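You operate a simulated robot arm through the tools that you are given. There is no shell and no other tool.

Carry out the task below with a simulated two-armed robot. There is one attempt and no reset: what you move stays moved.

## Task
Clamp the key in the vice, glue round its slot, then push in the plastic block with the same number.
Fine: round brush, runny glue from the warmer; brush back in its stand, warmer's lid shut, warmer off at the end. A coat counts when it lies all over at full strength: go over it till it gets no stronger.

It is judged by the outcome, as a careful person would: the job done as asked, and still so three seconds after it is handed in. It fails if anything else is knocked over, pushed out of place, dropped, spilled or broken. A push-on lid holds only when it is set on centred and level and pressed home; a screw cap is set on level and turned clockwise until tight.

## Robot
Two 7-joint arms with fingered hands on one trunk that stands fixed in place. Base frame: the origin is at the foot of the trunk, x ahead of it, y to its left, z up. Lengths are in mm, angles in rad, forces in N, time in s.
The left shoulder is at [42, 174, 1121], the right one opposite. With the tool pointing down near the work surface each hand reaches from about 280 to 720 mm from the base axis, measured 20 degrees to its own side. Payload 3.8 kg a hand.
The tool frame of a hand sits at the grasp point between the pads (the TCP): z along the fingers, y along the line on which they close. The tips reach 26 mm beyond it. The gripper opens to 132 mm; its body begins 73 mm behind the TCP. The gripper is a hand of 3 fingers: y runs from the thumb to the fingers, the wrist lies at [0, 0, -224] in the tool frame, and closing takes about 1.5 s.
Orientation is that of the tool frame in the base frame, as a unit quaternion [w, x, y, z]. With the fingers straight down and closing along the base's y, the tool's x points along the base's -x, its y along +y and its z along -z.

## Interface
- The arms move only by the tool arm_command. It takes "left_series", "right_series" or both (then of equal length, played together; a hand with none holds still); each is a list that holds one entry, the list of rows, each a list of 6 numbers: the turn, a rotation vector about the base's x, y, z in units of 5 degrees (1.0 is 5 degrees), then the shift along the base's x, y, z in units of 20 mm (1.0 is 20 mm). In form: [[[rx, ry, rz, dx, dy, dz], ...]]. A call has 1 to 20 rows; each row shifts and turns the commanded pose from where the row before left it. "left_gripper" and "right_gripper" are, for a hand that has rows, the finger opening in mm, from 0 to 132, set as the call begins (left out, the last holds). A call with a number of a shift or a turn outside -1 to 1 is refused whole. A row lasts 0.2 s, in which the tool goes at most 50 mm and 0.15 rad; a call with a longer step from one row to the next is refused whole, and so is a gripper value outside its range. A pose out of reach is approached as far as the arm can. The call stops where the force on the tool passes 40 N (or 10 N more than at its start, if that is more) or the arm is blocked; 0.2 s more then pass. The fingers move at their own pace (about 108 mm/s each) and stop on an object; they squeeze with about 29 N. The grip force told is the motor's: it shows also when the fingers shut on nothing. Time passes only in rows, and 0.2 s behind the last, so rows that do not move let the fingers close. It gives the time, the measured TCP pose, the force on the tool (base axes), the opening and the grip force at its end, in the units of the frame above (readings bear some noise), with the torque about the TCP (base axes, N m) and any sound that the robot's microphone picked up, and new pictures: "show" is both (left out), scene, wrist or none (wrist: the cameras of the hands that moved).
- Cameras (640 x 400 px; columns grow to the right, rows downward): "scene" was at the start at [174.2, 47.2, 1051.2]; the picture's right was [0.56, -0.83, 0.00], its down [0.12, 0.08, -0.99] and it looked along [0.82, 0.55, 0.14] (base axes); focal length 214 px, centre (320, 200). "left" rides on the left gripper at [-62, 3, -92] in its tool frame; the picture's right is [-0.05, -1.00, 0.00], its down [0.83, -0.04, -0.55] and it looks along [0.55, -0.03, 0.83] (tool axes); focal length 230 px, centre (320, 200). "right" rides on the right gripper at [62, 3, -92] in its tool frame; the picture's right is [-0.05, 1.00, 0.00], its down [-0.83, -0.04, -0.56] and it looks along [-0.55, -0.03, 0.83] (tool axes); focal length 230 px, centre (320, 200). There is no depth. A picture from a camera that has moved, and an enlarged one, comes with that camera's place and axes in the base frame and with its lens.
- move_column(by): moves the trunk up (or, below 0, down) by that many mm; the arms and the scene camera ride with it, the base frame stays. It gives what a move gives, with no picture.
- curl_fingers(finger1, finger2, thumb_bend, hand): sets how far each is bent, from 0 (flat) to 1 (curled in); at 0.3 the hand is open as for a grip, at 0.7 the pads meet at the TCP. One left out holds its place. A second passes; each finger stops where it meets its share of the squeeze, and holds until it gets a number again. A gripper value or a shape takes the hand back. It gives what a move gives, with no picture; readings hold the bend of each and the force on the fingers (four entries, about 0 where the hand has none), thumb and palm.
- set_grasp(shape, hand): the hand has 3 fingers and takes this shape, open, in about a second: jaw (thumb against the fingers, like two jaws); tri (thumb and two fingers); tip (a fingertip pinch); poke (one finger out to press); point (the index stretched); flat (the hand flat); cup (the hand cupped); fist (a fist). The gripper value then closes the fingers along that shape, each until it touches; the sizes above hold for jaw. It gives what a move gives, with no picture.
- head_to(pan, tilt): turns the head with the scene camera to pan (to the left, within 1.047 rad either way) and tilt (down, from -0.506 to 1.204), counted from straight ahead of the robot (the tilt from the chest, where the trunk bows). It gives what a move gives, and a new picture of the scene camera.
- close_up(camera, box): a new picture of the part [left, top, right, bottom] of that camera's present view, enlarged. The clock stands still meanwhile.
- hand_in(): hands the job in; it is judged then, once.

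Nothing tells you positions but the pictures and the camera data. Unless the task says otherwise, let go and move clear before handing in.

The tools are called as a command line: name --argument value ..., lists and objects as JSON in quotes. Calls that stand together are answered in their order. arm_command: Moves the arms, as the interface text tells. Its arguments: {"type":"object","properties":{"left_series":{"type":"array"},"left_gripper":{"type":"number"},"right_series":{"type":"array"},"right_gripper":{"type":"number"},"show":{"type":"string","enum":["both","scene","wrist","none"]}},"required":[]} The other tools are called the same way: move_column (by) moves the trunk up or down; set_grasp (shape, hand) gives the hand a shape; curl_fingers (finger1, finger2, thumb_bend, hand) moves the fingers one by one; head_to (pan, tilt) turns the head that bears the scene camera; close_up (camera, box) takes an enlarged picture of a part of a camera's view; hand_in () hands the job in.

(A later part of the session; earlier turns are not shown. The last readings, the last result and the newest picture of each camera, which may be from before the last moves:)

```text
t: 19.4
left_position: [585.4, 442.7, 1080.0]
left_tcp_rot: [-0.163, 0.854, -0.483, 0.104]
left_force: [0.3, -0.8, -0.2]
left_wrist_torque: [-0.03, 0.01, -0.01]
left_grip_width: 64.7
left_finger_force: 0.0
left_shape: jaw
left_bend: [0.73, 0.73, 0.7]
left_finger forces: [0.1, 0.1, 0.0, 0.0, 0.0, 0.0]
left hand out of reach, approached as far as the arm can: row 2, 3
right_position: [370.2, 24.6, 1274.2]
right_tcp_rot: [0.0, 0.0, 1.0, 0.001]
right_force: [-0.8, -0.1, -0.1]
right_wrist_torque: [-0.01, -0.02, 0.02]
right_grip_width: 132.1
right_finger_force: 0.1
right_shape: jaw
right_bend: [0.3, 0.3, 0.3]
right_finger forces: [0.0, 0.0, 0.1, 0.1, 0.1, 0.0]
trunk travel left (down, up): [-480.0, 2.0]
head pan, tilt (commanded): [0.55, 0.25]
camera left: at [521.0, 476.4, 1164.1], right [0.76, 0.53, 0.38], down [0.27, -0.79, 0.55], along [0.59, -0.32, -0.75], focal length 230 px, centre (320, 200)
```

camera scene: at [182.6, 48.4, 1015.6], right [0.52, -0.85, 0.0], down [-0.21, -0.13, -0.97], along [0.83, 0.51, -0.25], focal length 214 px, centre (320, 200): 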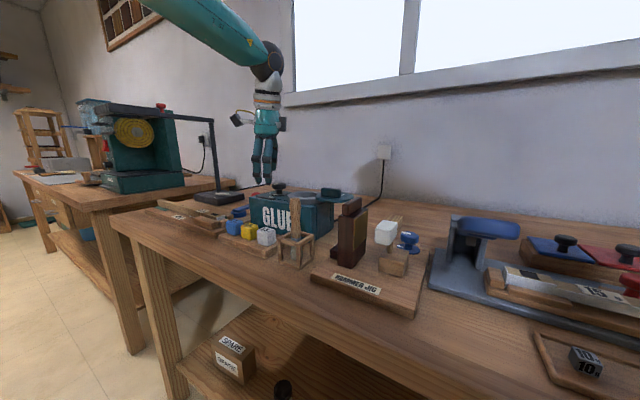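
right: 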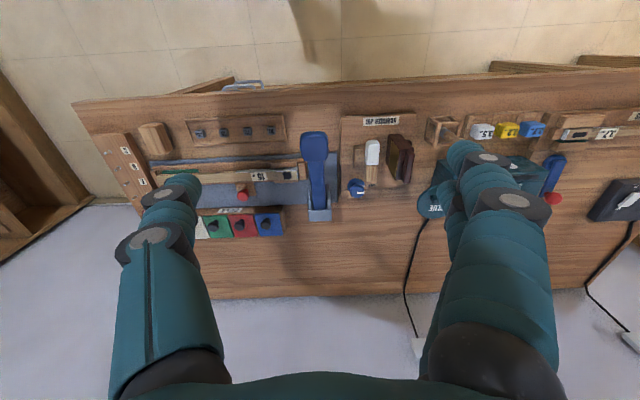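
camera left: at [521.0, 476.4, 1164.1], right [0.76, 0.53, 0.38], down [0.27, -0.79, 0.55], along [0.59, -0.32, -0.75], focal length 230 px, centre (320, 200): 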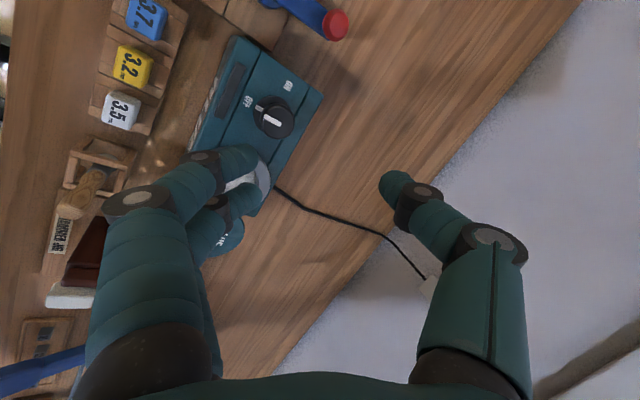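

The hand jumped when the column moved near its reach limit, so I'll retreat to a comfortable pose: upright, camera forward, a bit closer in, and lower the column again.

arm_command --left_series '[[[-0.302, 0.193, 0.896, -0.3, -0.1, 0], [-0.302, 0.193, 0.896, -0.3, -0.1, 0], [-0.302, 0.193, 0.896, -0.3, -0.1, 0], [-0.302, 0.193, 0.896, -0.3, -0.1, 0], [-0.302, 0.193, 0.896, -0.3, -0.1, 0], [-0.302, 0.193, 0.896, -0.3, -0.1, 0], [-0.302, 0.193, 0.896, -0.3, -0.1, 0], [-0.302, 0.193, 0.896, -0.3, -0.1, 0], [-0.302, 0.193, 0.896, -0.3, -0.1, 0], [-0.302, 0.193, 0.896, -0.3, -0.1, 0], [-0.302, 0.193, 0.896, -0.3, -0.1, 0], [-0.302, 0.193, 0.896, -0.3, -0.1, 0], [-0.302, 0.193, 0.896, -0.3, -0.1, 0]]]' --show "both"

```text
t: 22.2
left_position: [506.4, 415.7, 1081.7]
left_tcp_rot: [0.001, 1.0, 0.002, -0.001]
left_force: [-0.1, -0.4, 0.3]
left_wrist_torque: [0.01, -0.02, 0.02]
left_grip_width: 64.7
left_finger_force: 0.0
left_shape: jaw
left_bend: [0.73, 0.73, 0.7]
left_finger forces: [0.1, 0.0, 0.0, 0.0, 0.1, 0.0]
left hand out of reach, approached as far as the arm can: row 1
right_position: [370.9, 25.3, 1273.3]
right_tcp_rot: [0.0, 0.0, 1.0, 0.0]
right_force: [0.5, -0.6, 0.3]
right_wrist_torque: [0.01, -0.01, 0.03]
right_grip_width: 131.8
right_finger_force: 0.1
right_shape: jaw
right_bend: [0.3, 0.3, 0.3]
right_finger forces: [0.0, 0.1, 0.0, 0.1, 0.1, 0.1]
trunk travel left (down, up): [-480.0, 2.0]
head pan, tilt (commanded): [0.55, 0.25]
camera scene: at [188.1, 48.5, 1092.4], right [0.52, -0.85, 0.0], down [-0.21, -0.13, -0.97], along [0.83, 0.51, -0.25], focal length 214 px, centre (320, 200)
camera left: at [444.7, 412.4, 1174.4], right [-0.06, 1.0, 0.0], down [0.83, 0.05, 0.55], along [0.55, 0.03, -0.83], focal length 230 px, centre (320, 200)
```

scene: 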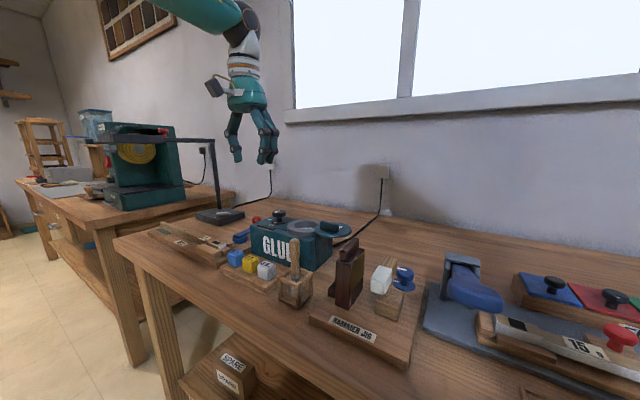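
left: 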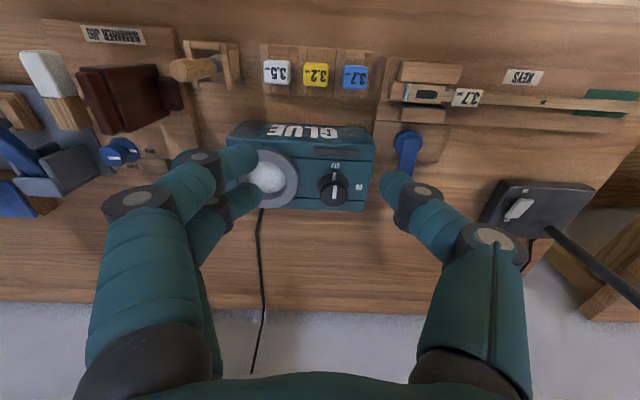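

Back upright with the camera forward. I'll test how far out the hand reaches upright in this yaw, at a safe height over the warmer.

arm_command --left_series '[[[0, 0, 0, 0.5, 0.15, -0.6], [0, 0, 0, 0.5, 0.15, -0.6], [0, 0, 0, 0.5, 0.15, -0.6], [0, 0, 0, 0.5, 0.15, -0.6], [0, 0, 0, 0.5, 0.15, -0.6], [0, 0, 0, 0.5, 0.15, -0.6], [0, 0, 0, 0.5, 0.15, -0.6], [0, 0, 0, 0.5, 0.15, -0.6], [0, 0, 0, 0.5, 0, 0], [0, 0, 0, 0.5, 0, 0]]]' --show "wrist"

```text
t: 24.4
left_position: [503.5, 441.1, 1005.5]
left_tcp_rot: [0.001, 1.0, 0.001, 0.001]
left_force: [0.1, -0.9, 0.6]
left_wrist_torque: [0.01, 0.01, 0.0]
left_grip_width: 64.5
left_finger_force: 0.0
left_shape: jaw
left_bend: [0.73, 0.73, 0.7]
left_finger forces: [0.0, 0.0, 0.1, 0.0, 0.0, 0.1]
left hand out of reach, approached as far as the arm can: row 2, 3, 4, 5, 6, 7, 8, 9, 10
right_position: [371.1, 24.6, 1274.3]
right_tcp_rot: [0.001, -0.001, 1.0, 0.0]
right_force: [-0.8, 0.1, 0.4]
right_wrist_torque: [-0.03, 0.02, -0.01]
right_grip_width: 131.8
right_finger_force: 0.2
right_shape: jaw
right_bend: [0.3, 0.3, 0.3]
right_finger forces: [0.1, 0.0, 0.0, 0.1, 0.1, 0.0]
trunk travel left (down, up): [-480.0, 2.0]
head pan, tilt (commanded): [0.55, 0.25]
camera left: at [442.4, 438.5, 1099.1], right [-0.05, 1.0, 0.0], down [0.83, 0.05, 0.56], along [0.56, 0.03, -0.83], focal length 230 px, centre (320, 200)
```

left: 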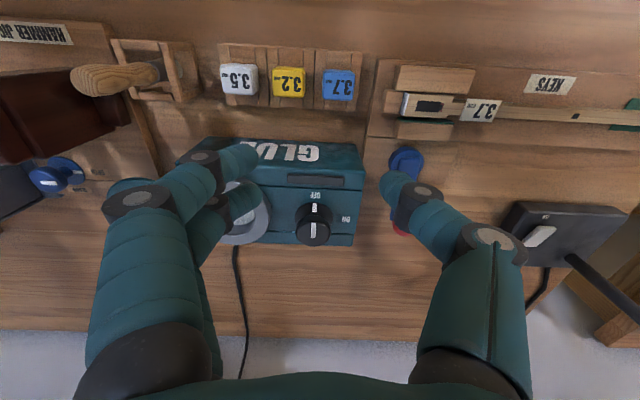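

With the camera facing forward the reach is poorer, which suggests the wrist yaw is near its limit; the starting yaw is the favourable one. I'll pull back, turn the yaw back toward the start orientation, then lower the column to its start height.

arm_command --left_series '[[[0, 0, 0, -0.8, -0.2, 0.5], [0, 0, 0, -0.8, -0.2, 0.5], [0, 0, -1, -0.3, -0.2, 0.5], [0, 0, -1, 0, 0, 0.5], [0, 0, -1, 0, 0, 0.5], [0, 0, -1, 0, 0, 0.5], [0, 0, -1, 0, 0, 0], [0, 0, -1, 0, 0, 0], [0, 0, -1, 0, 0, 0], [0, 0, -1, 0, 0, 0], [0, 0, -1, 0, 0, 0], [0, 0, -1, 0, 0, 0], [0, 0, -1, 0, 0, 0], [0, 0, -1, 0, 0, 0], [0, 0, -1, 0, 0, 0], [0, 0, -1, 0, 0, 0], [0, 0, -1, 0, 0, 0], [0, 0, -1, 0, 0, 0], [0, 0, -1, 0, 0, 0], [0, 0, -1, 0, 0, 0]]]' --show "none"

move_column --by -55

```text
t: 28.6
left_position: [465.0, 430.1, 1065.9]
left_tcp_rot: [0.0, 0.707, -0.707, -0.001]
left_force: [-0.8, 0.3, 0.1]
left_wrist_torque: [0.01, 0.01, -0.01]
left_grip_width: 64.5
left_finger_force: 0.0
left_shape: jaw
left_bend: [0.73, 0.73, 0.7]
left_finger forces: [0.1, 0.1, 0.1, 0.0, 0.0, 0.0]
right_position: [370.9, 24.9, 1274.4]
right_tcp_rot: [0.0, 0.0, 1.0, 0.0]
right_force: [0.2, 0.3, -0.2]
right_wrist_torque: [0.0, -0.04, 0.01]
right_grip_width: 131.9
right_finger_force: 0.0
right_shape: jaw
right_bend: [0.3, 0.3, 0.3]
right_finger forces: [0.0, 0.0, 0.1, 0.1, 0.0, 0.0]
trunk travel left (down, up): [-480.0, 2.0]
head pan, tilt (commanded): [0.55, 0.25]
```

```text
t: 29.6
left_position: [464.4, 430.4, 1011.6]
left_tcp_rot: [0.0, 0.707, -0.707, -0.001]
left_force: [-0.9, 0.4, -0.2]
left_wrist_torque: [-0.01, 0.04, 0.02]
left_grip_width: 64.8
left_finger_force: 0.1
left_shape: jaw
left_bend: [0.73, 0.73, 0.7]
left_finger forces: [0.0, 0.0, 0.1, 0.0, 0.0, 0.0]
right_position: [370.9, 24.9, 1218.3]
right_tcp_rot: [0.001, 0.0, 1.0, 0.001]
right_force: [0.3, -1.0, 0.6]
right_wrist_torque: [0.01, -0.01, 0.0]
right_grip_width: 131.7
right_finger_force: 0.1
right_shape: jaw
right_bend: [0.3, 0.3, 0.3]
right_finger forces: [0.1, 0.0, 0.0, 0.0, 0.1, 0.0]
trunk travel left (down, up): [-425.0, 57.0]
head pan, tilt (commanded): [0.55, 0.25]
```

Column and arm are back to normal. Now I'll try reaching over the knob at yaw 270° (fingers toward me, thumb on the far side).

arm_command --left_series '[[[0, 0, 0, 0.75, 0.05, -0.25], [0, 0, 0, 0.75, 0.05, -0.25], [0, 0, 0, 0.75, 0.05, -0.25], [0, 0, 0, 0.75, 0.05, -0.25], [0, 0, 0, 0.75, 0.05, -0.25], [0, 0, 0, 0.75, 0.05, -0.25], [0, 0, 0, 0.75, 0.05, -0.25], [0, 0, 0, 0.75, 0.05, -0.25], [0, 0, 0, 0.75, 0.05, -0.25], [0, 0, 0, 0.75, 0.05, -0.25]]]' --show "wrist"

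```text
t: 31.8
left_position: [575.4, 439.3, 966.9]
left_tcp_rot: [0.001, 0.709, -0.706, -0.002]
left_force: [-0.3, 0.9, 0.5]
left_wrist_torque: [-0.02, 0.01, -0.02]
left_grip_width: 64.6
left_finger_force: 0.0
left_shape: jaw
left_bend: [0.73, 0.73, 0.7]
left_finger forces: [0.0, 0.0, 0.0, 0.1, 0.0, 0.1]
left hand out of reach, approached as far as the arm can: row 8, 9, 10
right_position: [370.5, 25.5, 1218.2]
right_tcp_rot: [0.0, 0.0, 1.0, 0.0]
right_force: [-0.1, 0.9, -0.6]
right_wrist_torque: [-0.02, -0.02, 0.0]
right_grip_width: 132.0
right_finger_force: 0.1
right_shape: jaw
right_bend: [0.3, 0.3, 0.3]
right_finger forces: [0.0, 0.0, 0.1, 0.1, 0.1, 0.0]
trunk travel left (down, up): [-425.0, 57.0]
head pan, tilt (commanded): [0.55, 0.25]
camera left: at [572.8, 500.5, 1060.6], right [1.0, 0.05, 0.0], down [0.05, -0.83, 0.55], along [0.03, -0.55, -0.83], focal length 230 px, centre (320, 200)
```

left: 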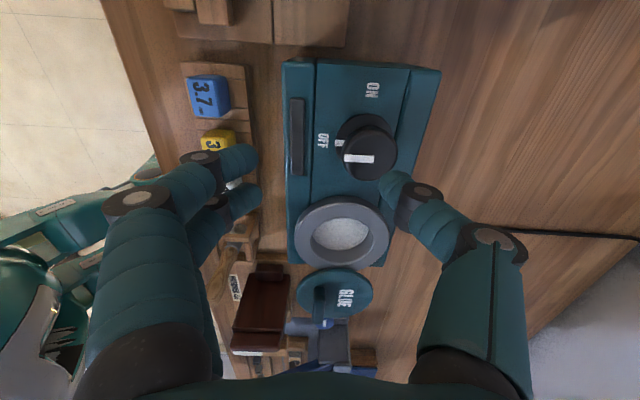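

I'll check the head view now, to see whether the trunk posture itself has changed and to judge the finger position over the knob.

head_to --pan 0.6 --tilt 0.25

```text
t: 32.4
left_position: [575.6, 439.4, 967.6]
left_tcp_rot: [0.0, 0.708, -0.706, -0.001]
left_force: [-0.1, 0.6, -0.6]
left_wrist_torque: [0.03, 0.02, -0.01]
left_grip_width: 64.6
left_finger_force: 0.1
left_shape: jaw
left_bend: [0.73, 0.73, 0.7]
left_finger forces: [0.1, 0.0, 0.1, 0.0, 0.0, 0.0]
right_position: [369.8, 24.6, 1218.9]
right_tcp_rot: [0.0, -0.001, 1.0, 0.0]
right_force: [-0.1, 0.5, 0.2]
right_wrist_torque: [-0.02, 0.0, 0.02]
right_grip_width: 131.9
right_finger_force: 0.1
right_shape: jaw
right_bend: [0.3, 0.3, 0.3]
right_finger forces: [0.0, 0.1, 0.0, 0.0, 0.0, 0.0]
trunk travel left (down, up): [-425.0, 57.0]
head pan, tilt (commanded): [0.6, 0.25]
camera scene: at [180.1, 52.4, 1015.6], right [0.56, -0.83, 0.0], down [-0.2, -0.14, -0.97], along [0.8, 0.55, -0.25], focal length 214 px, centre (320, 200)
```

scene: 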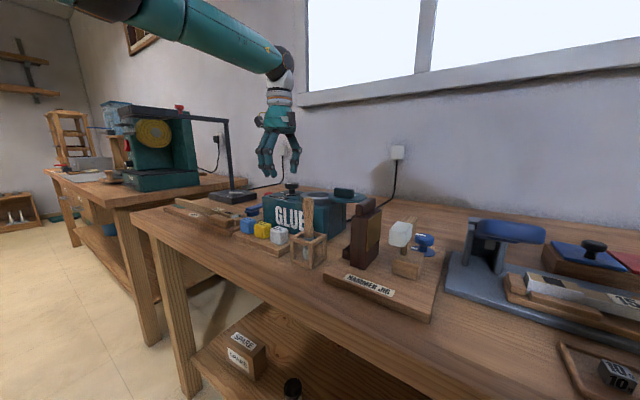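

The camera is back where it was. I'll pull back slightly, turn the yaw on to the starting orientation (180°) and test the reach there over the warmer, at safe height.

arm_command --left_series '[[[0, 0, -1, -0.5, -0.1, 0.2], [0, 0, -1, -0.5, -0.1, 0.2], [0, 0, -1, -0.5, -0.1, 0.2], [0, 0, -1, 0, 0, 0], [0, 0, -1, 0, 0, 0], [0, 0, -1, 0, 0, 0], [0, 0, -1, 0, 0, 0], [0, 0, -1, 0, 0, 0], [0, 0, -1, 0, 0, 0], [0, 0, -1, 0, 0, 0], [0, 0, -1, 0, 0, 0], [0, 0, -1, 0, 0, 0], [0, 0, -1, 0, 0, 0], [0, 0, -1, 0, 0, 0], [0, 0, -1, 0, 0, 0], [0, 0, -1, 0, 0, 0], [0, 0, -1, 0, 0, 0], [0, 0, -1, 0, 0, 0]]]' --show "none"

arm_command --left_series '[[[0, 0, 0, 0.8, 0.1, -0.1], [0, 0, 0, 0.8, 0.1, -0.1], [0, 0, 0, 0.8, 0.1, -0.1], [0, 0, 0, 0.8, 0, -0.1], [0, 0, 0, 0.8, 0, -0.1]]]' --show "wrist"

```text
t: 36.2
left_position: [546.6, 431.7, 980.4]
left_tcp_rot: [0.001, 0.0, 1.0, 0.002]
left_force: [-0.2, -0.8, 0.2]
left_wrist_torque: [-0.01, 0.0, -0.02]
left_grip_width: 64.6
left_finger_force: 0.0
left_shape: jaw
left_bend: [0.73, 0.73, 0.7]
left_finger forces: [0.0, 0.0, 0.1, 0.0, 0.0, 0.1]
right_position: [370.1, 23.7, 1220.0]
right_tcp_rot: [0.0, 0.0, 1.0, 0.0]
right_force: [0.6, -0.5, 0.4]
right_wrist_torque: [-0.04, 0.01, -0.03]
right_grip_width: 131.8
right_finger_force: 0.1
right_shape: jaw
right_bend: [0.3, 0.3, 0.3]
right_finger forces: [0.1, 0.1, 0.1, 0.0, 0.0, 0.1]
trunk travel left (down, up): [-425.0, 57.0]
head pan, tilt (commanded): [0.6, 0.25]
```

```text
t: 37.4
left_position: [577.8, 435.5, 977.2]
left_tcp_rot: [0.001, -0.001, 1.0, 0.002]
left_force: [0.2, 0.0, -0.9]
left_wrist_torque: [0.01, -0.01, 0.0]
left_grip_width: 64.3
left_finger_force: 0.0
left_shape: jaw
left_bend: [0.73, 0.73, 0.7]
left_finger forces: [0.0, 0.1, 0.0, 0.0, 0.0, 0.0]
left hand out of reach, approached as far as the arm can: row 3, 4, 5
right_position: [370.6, 24.8, 1218.9]
right_tcp_rot: [0.0, 0.0, 1.0, 0.001]
right_force: [0.1, -0.2, -0.6]
right_wrist_torque: [0.02, 0.0, 0.02]
right_grip_width: 132.0
right_finger_force: 0.0
right_shape: jaw
right_bend: [0.3, 0.3, 0.3]
right_finger forces: [0.0, 0.1, 0.1, 0.0, 0.1, 0.1]
trunk travel left (down, up): [-425.0, 57.0]
head pan, tilt (commanded): [0.6, 0.25]
camera left: at [638.4, 439.3, 1071.2], right [0.05, -1.0, 0.0], down [-0.83, -0.05, 0.55], along [-0.55, -0.03, -0.83], focal length 230 px, centre (320, 200)
```

left: 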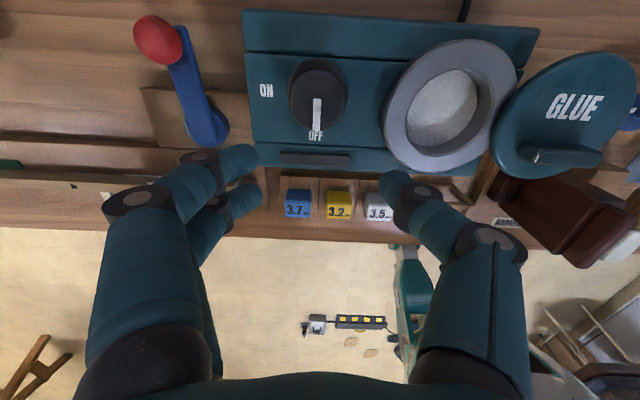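

The limit is the same at any yaw (about 600 mm shoulder-to-wrist), so I'll test whether a lower trunk extends the reach: retreat up and back, lower the column 60 mm, then reach out again.

arm_command --left_series '[[[0, 0, 0, -0.8, -0.1, 1], [0, 0, 0, -0.8, -0.1, 1], [0, 0, 0, -0.3, 0, 1]]]' --show "none"

move_column --by -60

arm_command --left_series '[[[0, 0, 0, 0.8, 0.1, -0.1], [0, 0, 0, 0.8, 0.1, -0.1], [0, 0, 0, 0.8, 0.1, -0.1], [0, 0, 0, 0.8, 0, -0.1], [0, 0, 0, 0.8, 0, -0.1]]]' --show "wrist"

```text
t: 38.2
left_position: [537.3, 433.0, 1038.3]
left_tcp_rot: [0.001, -0.002, 1.0, 0.002]
left_force: [0.3, -0.1, -0.3]
left_wrist_torque: [0.01, 0.02, -0.02]
left_grip_width: 64.3
left_finger_force: 0.1
left_shape: jaw
left_bend: [0.73, 0.73, 0.7]
left_finger forces: [0.1, 0.1, 0.0, 0.1, 0.0, 0.1]
right_position: [370.9, 24.8, 1221.4]
right_tcp_rot: [0.0, 0.001, 1.0, 0.001]
right_force: [0.0, 1.1, -0.2]
right_wrist_torque: [-0.01, -0.02, -0.01]
right_grip_width: 131.9
right_finger_force: 0.1
right_shape: jaw
right_bend: [0.3, 0.3, 0.3]
right_finger forces: [0.0, 0.0, 0.0, 0.1, 0.0, 0.1]
trunk travel left (down, up): [-425.0, 57.0]
head pan, tilt (commanded): [0.6, 0.25]
```

```text
t: 39.2
left_position: [537.9, 434.2, 977.0]
left_tcp_rot: [0.0, 0.0, 1.0, 0.001]
left_force: [-0.8, 0.8, 0.4]
left_wrist_torque: [0.03, 0.01, 0.01]
left_grip_width: 64.3
left_finger_force: 0.0
left_shape: jaw
left_bend: [0.73, 0.73, 0.7]
left_finger forces: [0.0, 0.0, 0.1, 0.0, 0.0, 0.0]
right_position: [370.4, 25.2, 1159.5]
right_tcp_rot: [0.0, 0.0, 1.0, 0.001]
right_force: [0.6, 0.1, -0.1]
right_wrist_torque: [-0.01, -0.01, 0.01]
right_grip_width: 131.8
right_finger_force: 0.1
right_shape: jaw
right_bend: [0.3, 0.3, 0.3]
right_finger forces: [0.1, 0.0, 0.0, 0.0, 0.0, 0.0]
trunk travel left (down, up): [-365.0, 117.0]
head pan, tilt (commanded): [0.6, 0.25]
```

```text
t: 40.4
left_position: [598.9, 436.2, 969.7]
left_tcp_rot: [0.0, 0.007, 1.0, 0.004]
left_force: [0.2, 0.4, 0.1]
left_wrist_torque: [0.05, -0.01, 0.0]
left_grip_width: 64.2
left_finger_force: 0.1
left_shape: jaw
left_bend: [0.73, 0.73, 0.7]
left_finger forces: [0.0, 0.1, 0.0, 0.1, 0.0, 0.0]
left hand out of reach, approached as far as the arm can: row 4, 5
right_position: [370.5, 25.3, 1159.5]
right_tcp_rot: [0.0, 0.0, 1.0, 0.0]
right_force: [-0.2, -0.2, -0.9]
right_wrist_torque: [0.01, 0.01, 0.05]
right_grip_width: 131.9
right_finger_force: 0.0
right_shape: jaw
right_bend: [0.3, 0.3, 0.3]
right_finger forces: [0.0, 0.0, 0.1, 0.0, 0.1, 0.0]
trunk travel left (down, up): [-365.0, 117.0]
head pan, tilt (commanded): [0.6, 0.25]
camera left: at [660.7, 436.6, 1063.3], right [0.04, -1.0, -0.01], down [-0.83, -0.04, 0.55], along [-0.55, -0.01, -0.83], focal length 230 px, centre (320, 200)
```

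left: 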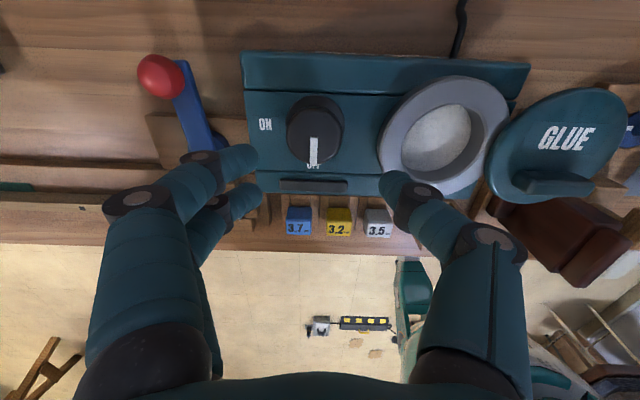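

Lowering the trunk helps (the shoulders come forward). I'll lower it another 80 mm, with the hand raised first.

arm_command --left_series '[[[0, 0, 0, -0.9, 0, 1], [0, 0, 0, -0.9, 0, 1], [0, 0, 0, -0.9, 0, 1], [0, 0, 0, -0.5, 0, 1]]]' --show "none"

move_column --by -80

arm_command --left_series '[[[0, 0, 0, 0.8, 0.1, -0.1], [0, 0, 0, 0.8, 0.1, -0.1], [0, 0, 0, 0.8, 0.1, -0.1], [0, 0, 0, 0.8, 0, -0.1], [0, 0, 0, 0.8, 0, -0.1], [0, 0, 0, 0.8, 0, -0.1]]]' --show "wrist"

```text
t: 41.4
left_position: [534.4, 434.7, 1050.5]
left_tcp_rot: [0.001, -0.002, 1.0, 0.002]
left_force: [-0.9, -0.1, 0.0]
left_wrist_torque: [0.02, 0.01, -0.02]
left_grip_width: 64.1
left_finger_force: 0.1
left_shape: jaw
left_bend: [0.73, 0.73, 0.7]
left_finger forces: [0.0, 0.0, 0.1, 0.0, 0.1, 0.0]
right_position: [370.5, 25.2, 1160.0]
right_tcp_rot: [0.0, 0.0, 1.0, 0.001]
right_force: [0.0, -0.5, 0.1]
right_wrist_torque: [-0.01, 0.0, -0.03]
right_grip_width: 131.9
right_finger_force: 0.2
right_shape: jaw
right_bend: [0.3, 0.3, 0.3]
right_finger forces: [0.1, 0.0, 0.0, 0.1, 0.1, 0.1]
trunk travel left (down, up): [-365.0, 117.0]
head pan, tilt (commanded): [0.6, 0.25]
```

```text
t: 42.6
left_position: [535.3, 434.3, 968.9]
left_tcp_rot: [0.001, -0.001, 1.0, 0.001]
left_force: [0.4, 1.0, 0.2]
left_wrist_torque: [0.01, -0.02, -0.02]
left_grip_width: 64.3
left_finger_force: 0.1
left_shape: jaw
left_bend: [0.73, 0.73, 0.7]
left_finger forces: [0.1, 0.1, 0.0, 0.0, 0.1, 0.0]
right_position: [369.3, 24.7, 1078.5]
right_tcp_rot: [0.0, 0.0, 1.0, 0.0]
right_force: [0.7, -0.5, -0.1]
right_wrist_torque: [-0.02, -0.02, 0.02]
right_grip_width: 132.0
right_finger_force: 0.2
right_shape: jaw
right_bend: [0.3, 0.3, 0.3]
right_finger forces: [0.1, 0.0, 0.0, 0.0, 0.0, 0.0]
trunk travel left (down, up): [-285.0, 197.0]
head pan, tilt (commanded): [0.6, 0.25]
```

```text
t: 44.0
left_position: [599.6, 439.7, 961.4]
left_tcp_rot: [0.001, -0.001, 1.0, 0.002]
left_force: [-0.1, 0.3, 0.2]
left_wrist_torque: [0.02, -0.04, 0.0]
left_grip_width: 64.5
left_finger_force: 0.0
left_shape: jaw
left_bend: [0.73, 0.73, 0.7]
left_finger forces: [0.0, 0.1, 0.0, 0.0, 0.0, 0.1]
left hand out of reach, approached as far as the arm can: row 5, 6
right_position: [370.7, 25.4, 1078.8]
right_tcp_rot: [0.0, 0.0, 1.0, 0.0]
right_force: [-0.5, 0.0, 0.5]
right_wrist_torque: [-0.01, 0.01, 0.01]
right_grip_width: 131.8
right_finger_force: 0.1
right_shape: jaw
right_bend: [0.3, 0.3, 0.3]
right_finger forces: [0.0, 0.0, 0.1, 0.0, 0.0, 0.0]
trunk travel left (down, up): [-285.0, 197.0]
head pan, tilt (commanded): [0.6, 0.25]
camera left: at [660.8, 442.8, 1054.6], right [0.06, -1.0, 0.0], down [-0.83, -0.05, 0.55], along [-0.55, -0.03, -0.83], focal length 230 px, centre (320, 200)
```

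left: 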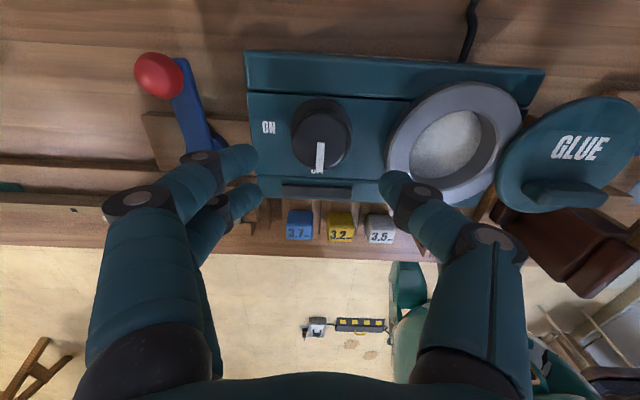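

The reach is now nearly enough, and lower heights give a little more. I'll raise the trunk 20 mm, turn to yaw 270° (fingers on my side, thumb on the far side) and approach the knob.

arm_command --left_series '[[[0, 0, 1, -0.5, 0, 0], [0, 0, 1, -0.5, 0, 0], [0, 0, 1, 0, 0, 0], [0, 0, 1, 0, 0, 0], [0, 0, 1, 0, 0, 0], [0, 0, 1, 0, 0, 0], [0, 0, 1, 0, 0, 0], [0, 0, 1, 0, 0, 0], [0, 0, 1, 0, 0, 0], [0, 0, 1, 0, 0, 0], [0, 0, 1, 0, 0, 0], [0, 0, 1, 0, 0, 0], [0, 0, 1, 0, 0, 0], [0, 0, 1, 0, 0, 0], [0, 0, 1, 0, 0, 0], [0, 0, 1, 0, 0, 0], [0, 0, 1, 0, 0, 0], [0, 0, 1, 0, 0, 0]]]' --show "none"

move_column --by 20

arm_command --left_series '[[[0, 0, 0, 0.2, 0, -0.8], [0, 0, 0, 0.2, 0, -0.8], [0, 0, 0, 0.6, 0, -0.4], [0, 0, 0, 0.7, 0, 0], [0, 0, 0, 0.7, 0, 0]]]' --left_gripper 72 --show "wrist"

close_up --camera "left" --box '[200, 100, 440, 250]'

```text
t: 47.8
left_position: [579.1, 439.3, 959.9]
left_tcp_rot: [0.001, 0.709, -0.705, -0.002]
left_force: [-0.2, -0.6, -0.1]
left_wrist_torque: [0.03, -0.01, -0.04]
left_grip_width: 64.0
left_finger_force: 0.0
left_shape: jaw
left_bend: [0.73, 0.73, 0.7]
left_finger forces: [0.1, 0.0, 0.0, 0.0, 0.1, 0.1]
right_position: [371.1, 24.9, 1078.9]
right_tcp_rot: [0.0, 0.0, 1.0, -0.001]
right_force: [-0.8, -0.4, -0.7]
right_wrist_torque: [0.01, 0.0, -0.05]
right_grip_width: 132.0
right_finger_force: 0.1
right_shape: jaw
right_bend: [0.3, 0.3, 0.3]
right_finger forces: [0.0, 0.1, 0.1, 0.0, 0.0, 0.0]
trunk travel left (down, up): [-285.0, 197.0]
head pan, tilt (commanded): [0.6, 0.25]
```

```text
t: 48.5
left_position: [579.9, 440.0, 979.4]
left_tcp_rot: [0.001, 0.708, -0.706, -0.002]
left_force: [0.3, -0.1, -0.6]
left_wrist_torque: [0.0, 0.0, -0.01]
left_grip_width: 64.1
left_finger_force: 0.1
left_shape: jaw
left_bend: [0.73, 0.73, 0.7]
left_finger forces: [0.0, 0.1, 0.1, 0.0, 0.0, 0.1]
right_position: [371.3, 24.1, 1099.2]
right_tcp_rot: [0.0, 0.001, 1.0, 0.0]
right_force: [0.1, 0.3, -0.6]
right_wrist_torque: [-0.01, -0.02, 0.0]
right_grip_width: 132.0
right_finger_force: 0.0
right_shape: jaw
right_bend: [0.3, 0.3, 0.3]
right_finger forces: [0.0, 0.0, 0.0, 0.0, 0.0, 0.0]
trunk travel left (down, up): [-305.0, 177.0]
head pan, tilt (commanded): [0.6, 0.25]
```

```text
t: 49.7
left_position: [607.7, 440.9, 941.3]
left_tcp_rot: [0.0, 0.708, -0.706, -0.002]
left_force: [1.2, -0.3, -0.4]
left_wrist_torque: [-0.01, 0.02, 0.0]
left_grip_width: 71.4
left_finger_force: 0.0
left_shape: jaw
left_bend: [0.72, 0.72, 0.7]
left_finger forces: [0.1, 0.0, 0.0, 0.0, 0.0, 0.0]
left hand out of reach, approached as far as the arm can: row 4, 5
right_position: [371.3, 25.7, 1100.0]
right_tcp_rot: [0.0, 0.0, 1.0, -0.001]
right_force: [-0.2, 0.3, -0.1]
right_wrist_torque: [-0.03, 0.0, -0.01]
right_grip_width: 131.8
right_finger_force: 0.1
right_shape: jaw
right_bend: [0.3, 0.3, 0.3]
right_finger forces: [0.0, 0.1, 0.0, 0.0, 0.0, 0.0]
trunk travel left (down, up): [-305.0, 177.0]
head pan, tilt (commanded): [0.6, 0.25]
camera left: at [604.1, 501.7, 1034.5], right [1.0, 0.06, 0.0], down [0.05, -0.83, 0.55], along [0.03, -0.55, -0.83], focal length 230 px, centre (320, 200)
```

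left: 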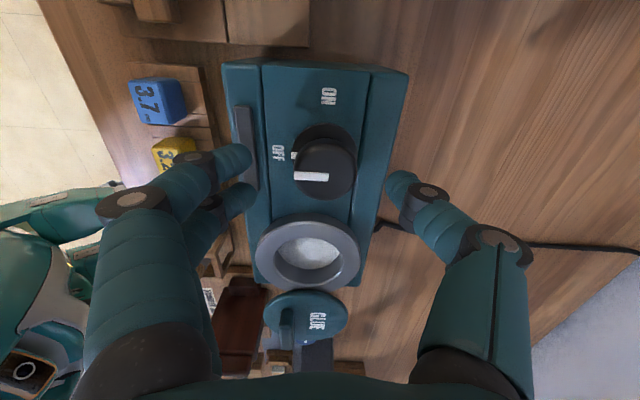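

```text
2.67 times, centred on (320, 175) of left
camera zoom: at [604.1, 501.7, 1034.5], right [1.0, 0.06, 0.0], down [0.05, -0.83, 0.55], along [0.03, -0.55, -0.83], focal length 614 px, centre (320, 267)
```

zoom: 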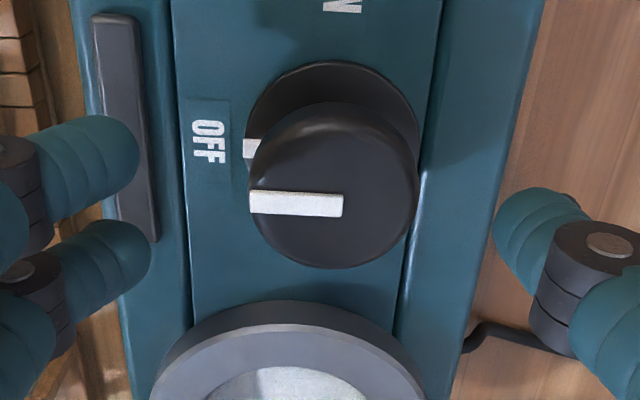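

The knob's head is near (611, 438, 905) and the fingers straddle it front and back. I'll lower 33 mm and centre on it.

arm_command --left_series '[[[0, 0, 0, 0.05, -0.05, -0.5], [0, 0, 0, 0.05, -0.05, -0.5], [0, 0, 0, 0.1, -0.05, -0.4], [0, 0, 0, 0.05, 0, -0.2]]]' --show "both"

close_up --camera "left" --box '[200, 100, 440, 250]'

close_up --camera "scene" --box '[200, 130, 400, 255]'

```text
t: 50.7
left_position: [611.4, 436.2, 911.1]
left_tcp_rot: [-0.002, 0.708, -0.706, 0.0]
left_force: [-0.6, 2.5, 16.5]
left_wrist_torque: [0.07, 0.75, -0.15]
left_grip_width: 71.1
left_finger_force: 0.1
left_shape: jaw
left_bend: [0.73, 0.73, 0.7]
left_finger forces: [8.1, 8.4, 0.0, 0.1, 0.0, 0.0]
right_position: [370.0, 24.2, 1100.8]
right_tcp_rot: [0.001, 0.0, 1.0, 0.001]
right_force: [0.4, 1.3, -0.3]
right_wrist_torque: [-0.01, 0.02, 0.02]
right_grip_width: 132.0
right_finger_force: 0.0
right_shape: jaw
right_bend: [0.3, 0.3, 0.3]
right_finger forces: [0.0, 0.0, 0.0, 0.0, 0.1, 0.0]
trunk travel left (down, up): [-305.0, 177.0]
head pan, tilt (commanded): [0.6, 0.25]
camera scene: at [163.1, 52.0, 882.3], right [0.56, -0.83, 0.0], down [-0.2, -0.14, -0.97], along [0.8, 0.55, -0.25], focal length 214 px, centre (320, 200)
camera left: at [608.0, 497.8, 1005.1], right [1.0, 0.06, 0.0], down [0.05, -0.83, 0.55], along [0.03, -0.55, -0.83], focal length 230 px, centre (320, 200)
```

scene: 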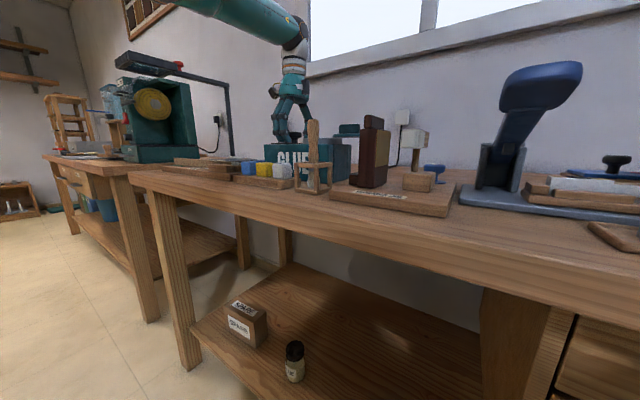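
left: 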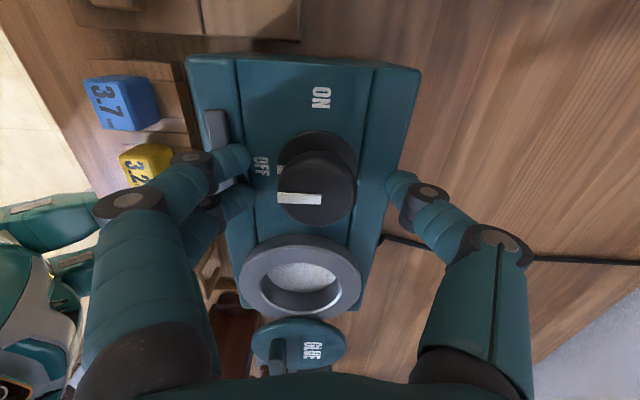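

```text
2.67 times, centred on (320, 175) of left
camera zoom: at [608.0, 497.8, 1005.1], right [1.0, 0.06, 0.0], down [0.05, -0.83, 0.55], along [0.03, -0.55, -0.83], focal length 614 px, centre (320, 267)
```

zoom: 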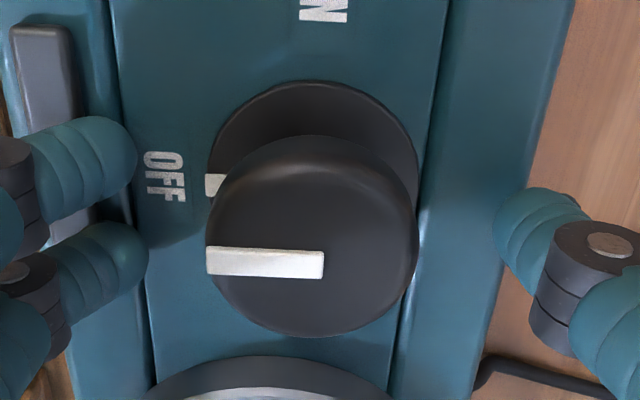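

```text
3.20 times, centred on (300, 192) of scene
camera zoom: at [163.1, 52.0, 882.3], right [0.56, -0.83, 0.0], down [-0.2, -0.14, -0.97], along [0.8, 0.55, -0.25], focal length 686 px, centre (384, 224)
```

zoom: 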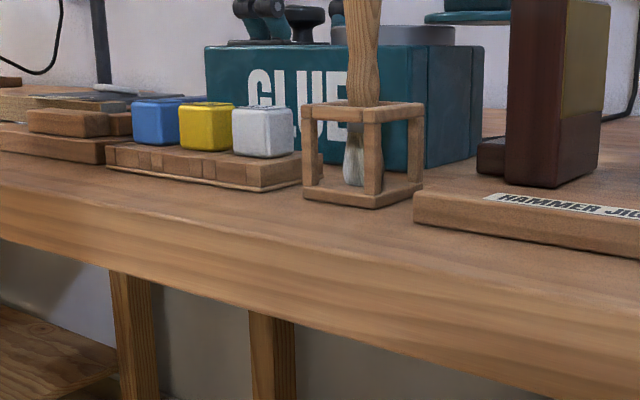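

The fingers touched the warmer's front edge lightly (16 N), so I'll rise 5 mm and close on the knob.

arm_command --left_series '[[[0, 0, 0, -0.05, 0.1, 0.25], [0, 0, 0, 0, 0, 0]]]' --show "none"

arm_command --left_series '[[[0, 0, 0, 0, 0, 0], [0, 0, 0, 0, 0, 0], [0, 0, 0, 0, 0, 0], [0, 0, 0, 0, 0, 0], [0, 0, 0, 0, 0, 0], [0, 0, 0, 0, 0, 0]]]' --left_gripper 25 --show "wrist"

close_up --camera "left" --box '[200, 100, 440, 250]'

```text
t: 51.3
left_position: [611.0, 437.8, 913.5]
left_tcp_rot: [0.001, 0.708, -0.706, -0.002]
left_force: [-0.3, 0.1, -0.4]
left_wrist_torque: [0.01, 0.01, -0.03]
left_grip_width: 71.7
left_finger_force: 0.0
left_shape: jaw
left_bend: [0.72, 0.72, 0.7]
left_finger forces: [0.0, 0.0, 0.0, 0.0, 0.0, 0.0]
right_position: [370.5, 25.8, 1098.5]
right_tcp_rot: [0.0, 0.0, 1.0, 0.0]
right_force: [-0.3, 0.3, 1.0]
right_wrist_torque: [0.0, 0.02, 0.0]
right_grip_width: 131.9
right_finger_force: 0.0
right_shape: jaw
right_bend: [0.3, 0.3, 0.3]
right_finger forces: [0.0, 0.1, 0.0, 0.1, 0.1, 0.1]
trunk travel left (down, up): [-305.0, 177.0]
head pan, tilt (commanded): [0.6, 0.25]
```

```text
t: 52.7
left_position: [611.5, 437.9, 913.2]
left_tcp_rot: [0.001, 0.708, -0.706, -0.001]
left_force: [1.5, 0.2, -0.2]
left_wrist_torque: [0.01, 0.0, -0.01]
left_grip_width: 25.9
left_finger_force: 0.0
left_shape: jaw
left_bend: [0.73, 0.73, 0.7]
left_finger forces: [0.1, 0.0, 0.1, 0.1, 0.9, 0.0]
right_position: [371.6, 23.8, 1098.3]
right_tcp_rot: [0.0, 0.0, 1.0, 0.0]
right_force: [-0.2, 0.3, 0.0]
right_wrist_torque: [0.0, 0.0, 0.0]
right_grip_width: 131.9
right_finger_force: 0.1
right_shape: jaw
right_bend: [0.3, 0.3, 0.3]
right_finger forces: [0.1, 0.0, 0.0, 0.0, 0.1, 0.0]
trunk travel left (down, up): [-305.0, 177.0]
head pan, tilt (commanded): [0.6, 0.25]
camera left: at [608.2, 499.5, 1007.7], right [1.0, 0.05, 0.0], down [0.05, -0.83, 0.55], along [0.03, -0.55, -0.83], focal length 230 px, centre (320, 200)
```

left: 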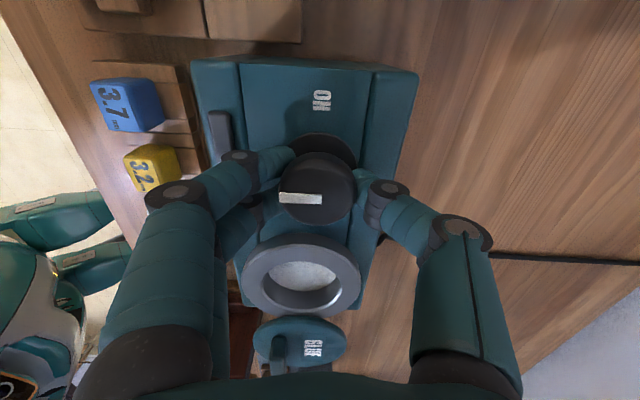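

```text
2.67 times, centred on (320, 175) of left
camera zoom: at [608.2, 499.5, 1007.7], right [1.0, 0.05, 0.0], down [0.05, -0.83, 0.55], along [0.03, -0.55, -0.83], focal length 614 px, centre (320, 267)
```

zoom: 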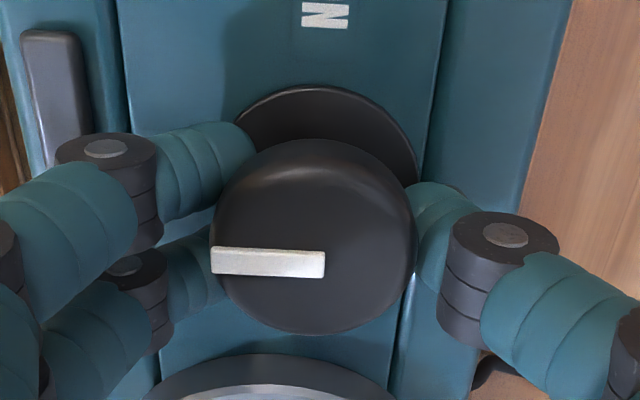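

The fingertips have slipped under the knob's head around its stem without contact yet; I'll keep closing until they grip.

arm_command --left_series '[[[0, 0, 0, 0, 0, 0], [0, 0, 0, 0, 0, 0], [0, 0, 0, 0, 0, 0], [0, 0, 0, 0, 0, 0]]]' --left_gripper 0 --show "wrist"

close_up --camera "left" --box '[200, 100, 440, 250]'

```text
t: 53.7
left_position: [611.5, 437.8, 912.5]
left_tcp_rot: [0.002, 0.708, -0.706, -0.003]
left_force: [-0.1, -4.1, -16.7]
left_wrist_torque: [-0.03, -0.08, -0.05]
left_grip_width: 17.0
left_finger_force: 29.2
left_shape: jaw
left_bend: [0.72, 0.72, 0.73]
left_finger forces: [13.4, 13.8, 0.0, 0.0, 26.8, 0.0]
right_position: [371.6, 26.2, 1098.6]
right_tcp_rot: [-0.001, 0.0, 1.0, 0.001]
right_force: [0.2, 0.0, 0.2]
right_wrist_torque: [-0.03, 0.02, 0.0]
right_grip_width: 131.8
right_finger_force: 0.0
right_shape: jaw
right_bend: [0.3, 0.3, 0.3]
right_finger forces: [0.0, 0.0, 0.1, 0.0, 0.0, 0.0]
trunk travel left (down, up): [-305.0, 177.0]
head pan, tilt (commanded): [0.6, 0.25]
camera left: at [609.2, 499.6, 1005.9], right [1.0, 0.05, -0.01], down [0.05, -0.83, 0.55], along [0.02, -0.55, -0.83], focal length 230 px, centre (320, 200)
```

left: 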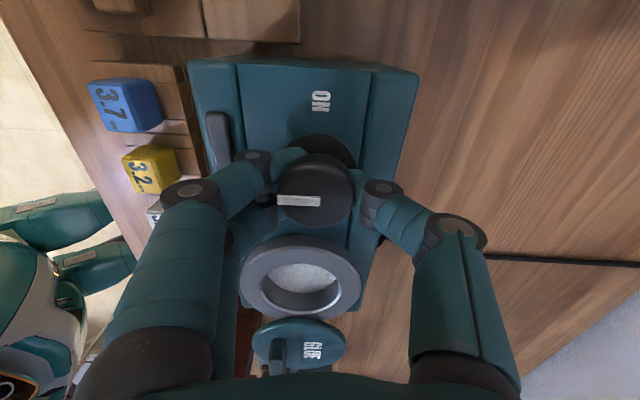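

```text
2.67 times, centred on (320, 175) of left
camera zoom: at [609.2, 499.6, 1005.9], right [1.0, 0.05, -0.01], down [0.05, -0.83, 0.55], along [0.02, -0.55, -0.83], focal length 614 px, centre (320, 267)
```

zoom: 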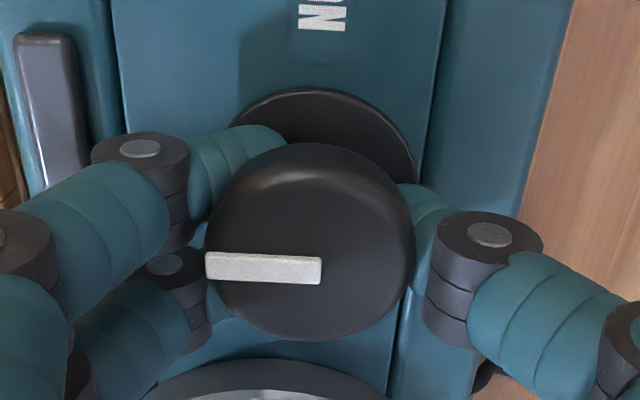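

The stem is gripped at 29 N. I'll turn it clockwise (seen from above) by about 50° and watch the pointer.

arm_command --left_series '[[[0, 0, -1, 0, 0, -0.08], [0, 0, -1, 0, 0, 0], [0, 0, -1, 0, 0, 0], [0, 0, -1, 0, 0, 0], [0, 0, -1, 0, 0, 0], [0, 0, -1, 0, 0, 0], [0, 0, -1, 0, 0, 0], [0, 0, -1, 0, 0, 0], [0, 0, -1, 0, 0, 0], [0, 0, -1, 0, 0, 0]]]' --show "wrist"

close_up --camera "left" --box '[200, 100, 440, 250]'

```text
t: 55.9
left_position: [610.6, 437.7, 911.9]
left_tcp_rot: [-0.001, -0.342, 0.94, 0.002]
left_force: [-4.8, -7.8, -10.7]
left_wrist_torque: [-0.11, -0.05, 0.0]
left_grip_width: 16.5
left_finger_force: 29.4
left_shape: jaw
left_bend: [0.73, 0.72, 0.74]
left_finger forces: [11.4, 13.4, 0.1, 0.1, 27.0, 0.0]
right_position: [371.2, 24.2, 1100.2]
right_tcp_rot: [0.0, 0.0, 1.0, 0.0]
right_force: [0.1, 0.1, 0.3]
right_wrist_torque: [0.02, 0.02, 0.04]
right_grip_width: 132.0
right_finger_force: 0.0
right_shape: jaw
right_bend: [0.3, 0.3, 0.3]
right_finger forces: [0.0, 0.0, 0.0, 0.0, 0.1, 0.0]
trunk travel left (down, up): [-305.0, 177.0]
head pan, tilt (commanded): [0.6, 0.25]
camera left: at [655.4, 479.4, 1005.3], right [0.68, -0.73, 0.0], down [-0.61, -0.57, 0.56], along [-0.41, -0.38, -0.83], focal length 230 px, centre (320, 200)
```

left: 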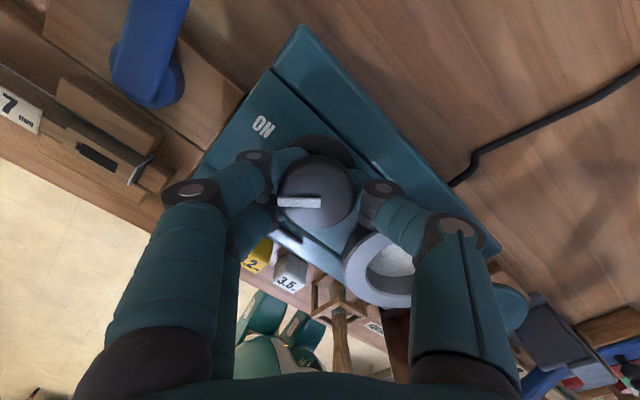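

```text
2.67 times, centred on (320, 175) of left
camera zoom: at [655.4, 479.4, 1005.3], right [0.68, -0.73, 0.0], down [-0.61, -0.57, 0.56], along [-0.41, -0.38, -0.83], focal length 614 px, centre (320, 267)
```

zoom: 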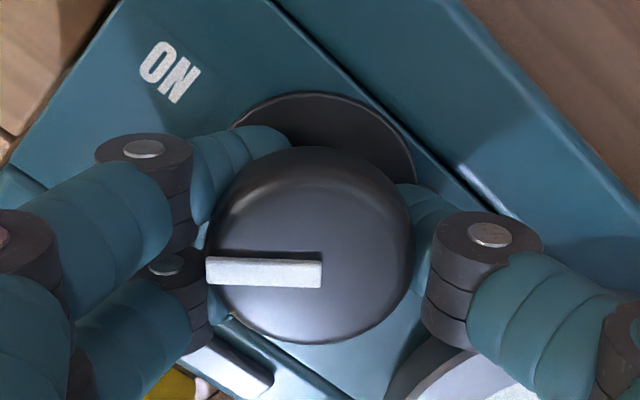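

The knob has turned 50° with the hand. To keep the thumb clear of the pot ring I'll open, turn back 45°, regrip, and finish the turn.

arm_command --left_series '[[[0, 0, 0, 0, 0, 0], [0, 0, 0, 0, 0, 0], [0, 0, 0, 0, 0, 0], [0, 0, 0, 0, 0, 0], [0, 0, 1, 0, 0, 0], [0, 0, 1, 0, 0, 0], [0, 0, 1, 0, 0, 0], [0, 0, 1, 0, 0, 0], [0, 0, 1, 0, 0, 0], [0, 0, 1, 0, 0, 0], [0, 0, 1, 0, 0, 0], [0, 0, 1, 0, 0, 0], [0, 0, 1, 0, 0, 0], [0, 0, 0, 0, 0, 0]]]' --left_gripper 60 --show "wrist"

arm_command --left_series '[[[0, 0, 0, 0, 0, 0], [0, 0, 0, 0, 0, 0], [0, 0, 0, 0, 0, 0], [0, 0, 0, 0, 0, 0], [0, 0, 0, 0, 0, 0], [0, 0, 0, 0, 0, 0]]]' --left_gripper 0 --show "wrist"

```text
t: 58.9
left_position: [610.8, 437.6, 912.2]
left_tcp_rot: [-0.001, -0.676, 0.736, 0.002]
left_force: [1.1, 0.4, 0.2]
left_wrist_torque: [0.0, -0.02, 0.02]
left_grip_width: 59.7
left_finger_force: 0.1
left_shape: jaw
left_bend: [0.73, 0.73, 0.7]
left_finger forces: [0.1, 0.0, 0.0, 0.0, 0.0, 0.0]
right_position: [371.8, 24.2, 1099.1]
right_tcp_rot: [0.001, 0.0, 1.0, 0.0]
right_force: [0.2, 0.3, -0.4]
right_wrist_torque: [-0.02, 0.0, -0.01]
right_grip_width: 131.7
right_finger_force: 0.0
right_shape: jaw
right_bend: [0.3, 0.3, 0.3]
right_finger forces: [0.0, 0.1, 0.1, 0.0, 0.0, 0.1]
trunk travel left (down, up): [-305.0, 177.0]
head pan, tilt (commanded): [0.6, 0.25]
camera left: at [612.7, 499.9, 1005.9], right [1.0, -0.03, 0.0], down [-0.02, -0.83, 0.55], along [-0.02, -0.55, -0.83], focal length 230 px, centre (320, 200)
```

left: 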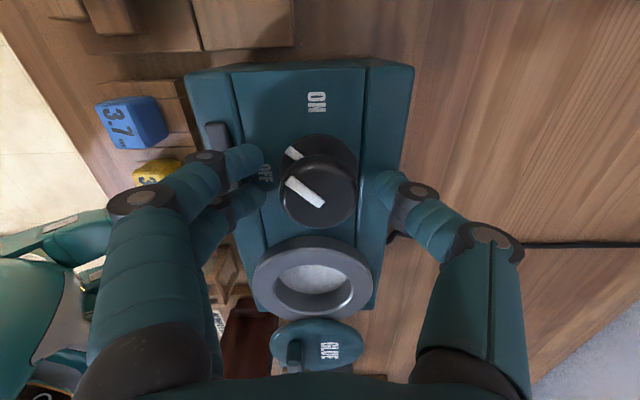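

```text
t: 60.3
left_position: [610.7, 438.0, 910.7]
left_tcp_rot: [-0.002, -0.676, 0.737, 0.002]
left_force: [1.7, -3.6, -13.2]
left_wrist_torque: [0.03, -0.21, 0.01]
left_grip_width: 15.5
left_finger_force: 29.2
left_shape: jaw
left_bend: [0.72, 0.72, 0.73]
left_finger forces: [15.0, 16.9, 0.0, 0.0, 33.0, 0.0]
right_position: [371.2, 24.8, 1099.4]
right_tcp_rot: [-0.001, 0.0, 1.0, 0.0]
right_force: [-0.4, -0.3, -0.3]
right_wrist_torque: [0.01, -0.04, -0.03]
right_grip_width: 131.7
right_finger_force: 0.0
right_shape: jaw
right_bend: [0.3, 0.3, 0.3]
right_finger forces: [0.1, 0.0, 0.0, 0.0, 0.1, 0.0]
trunk travel left (down, up): [-305.0, 177.0]
head pan, tilt (commanded): [0.6, 0.25]
camera left: at [613.8, 499.8, 1004.6], right [1.0, -0.03, -0.01], down [-0.03, -0.83, 0.55], along [-0.02, -0.55, -0.83], focal length 230 px, centre (320, 200)
```

left: 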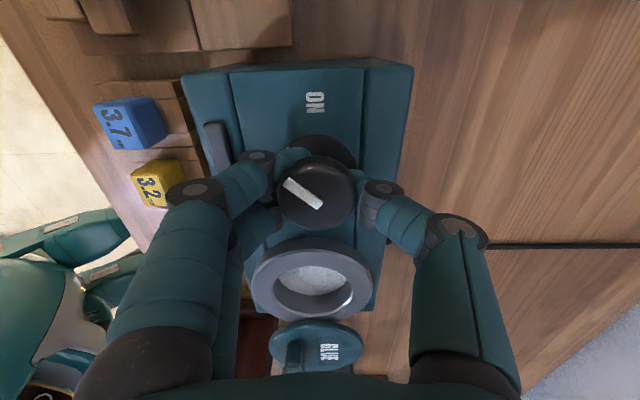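

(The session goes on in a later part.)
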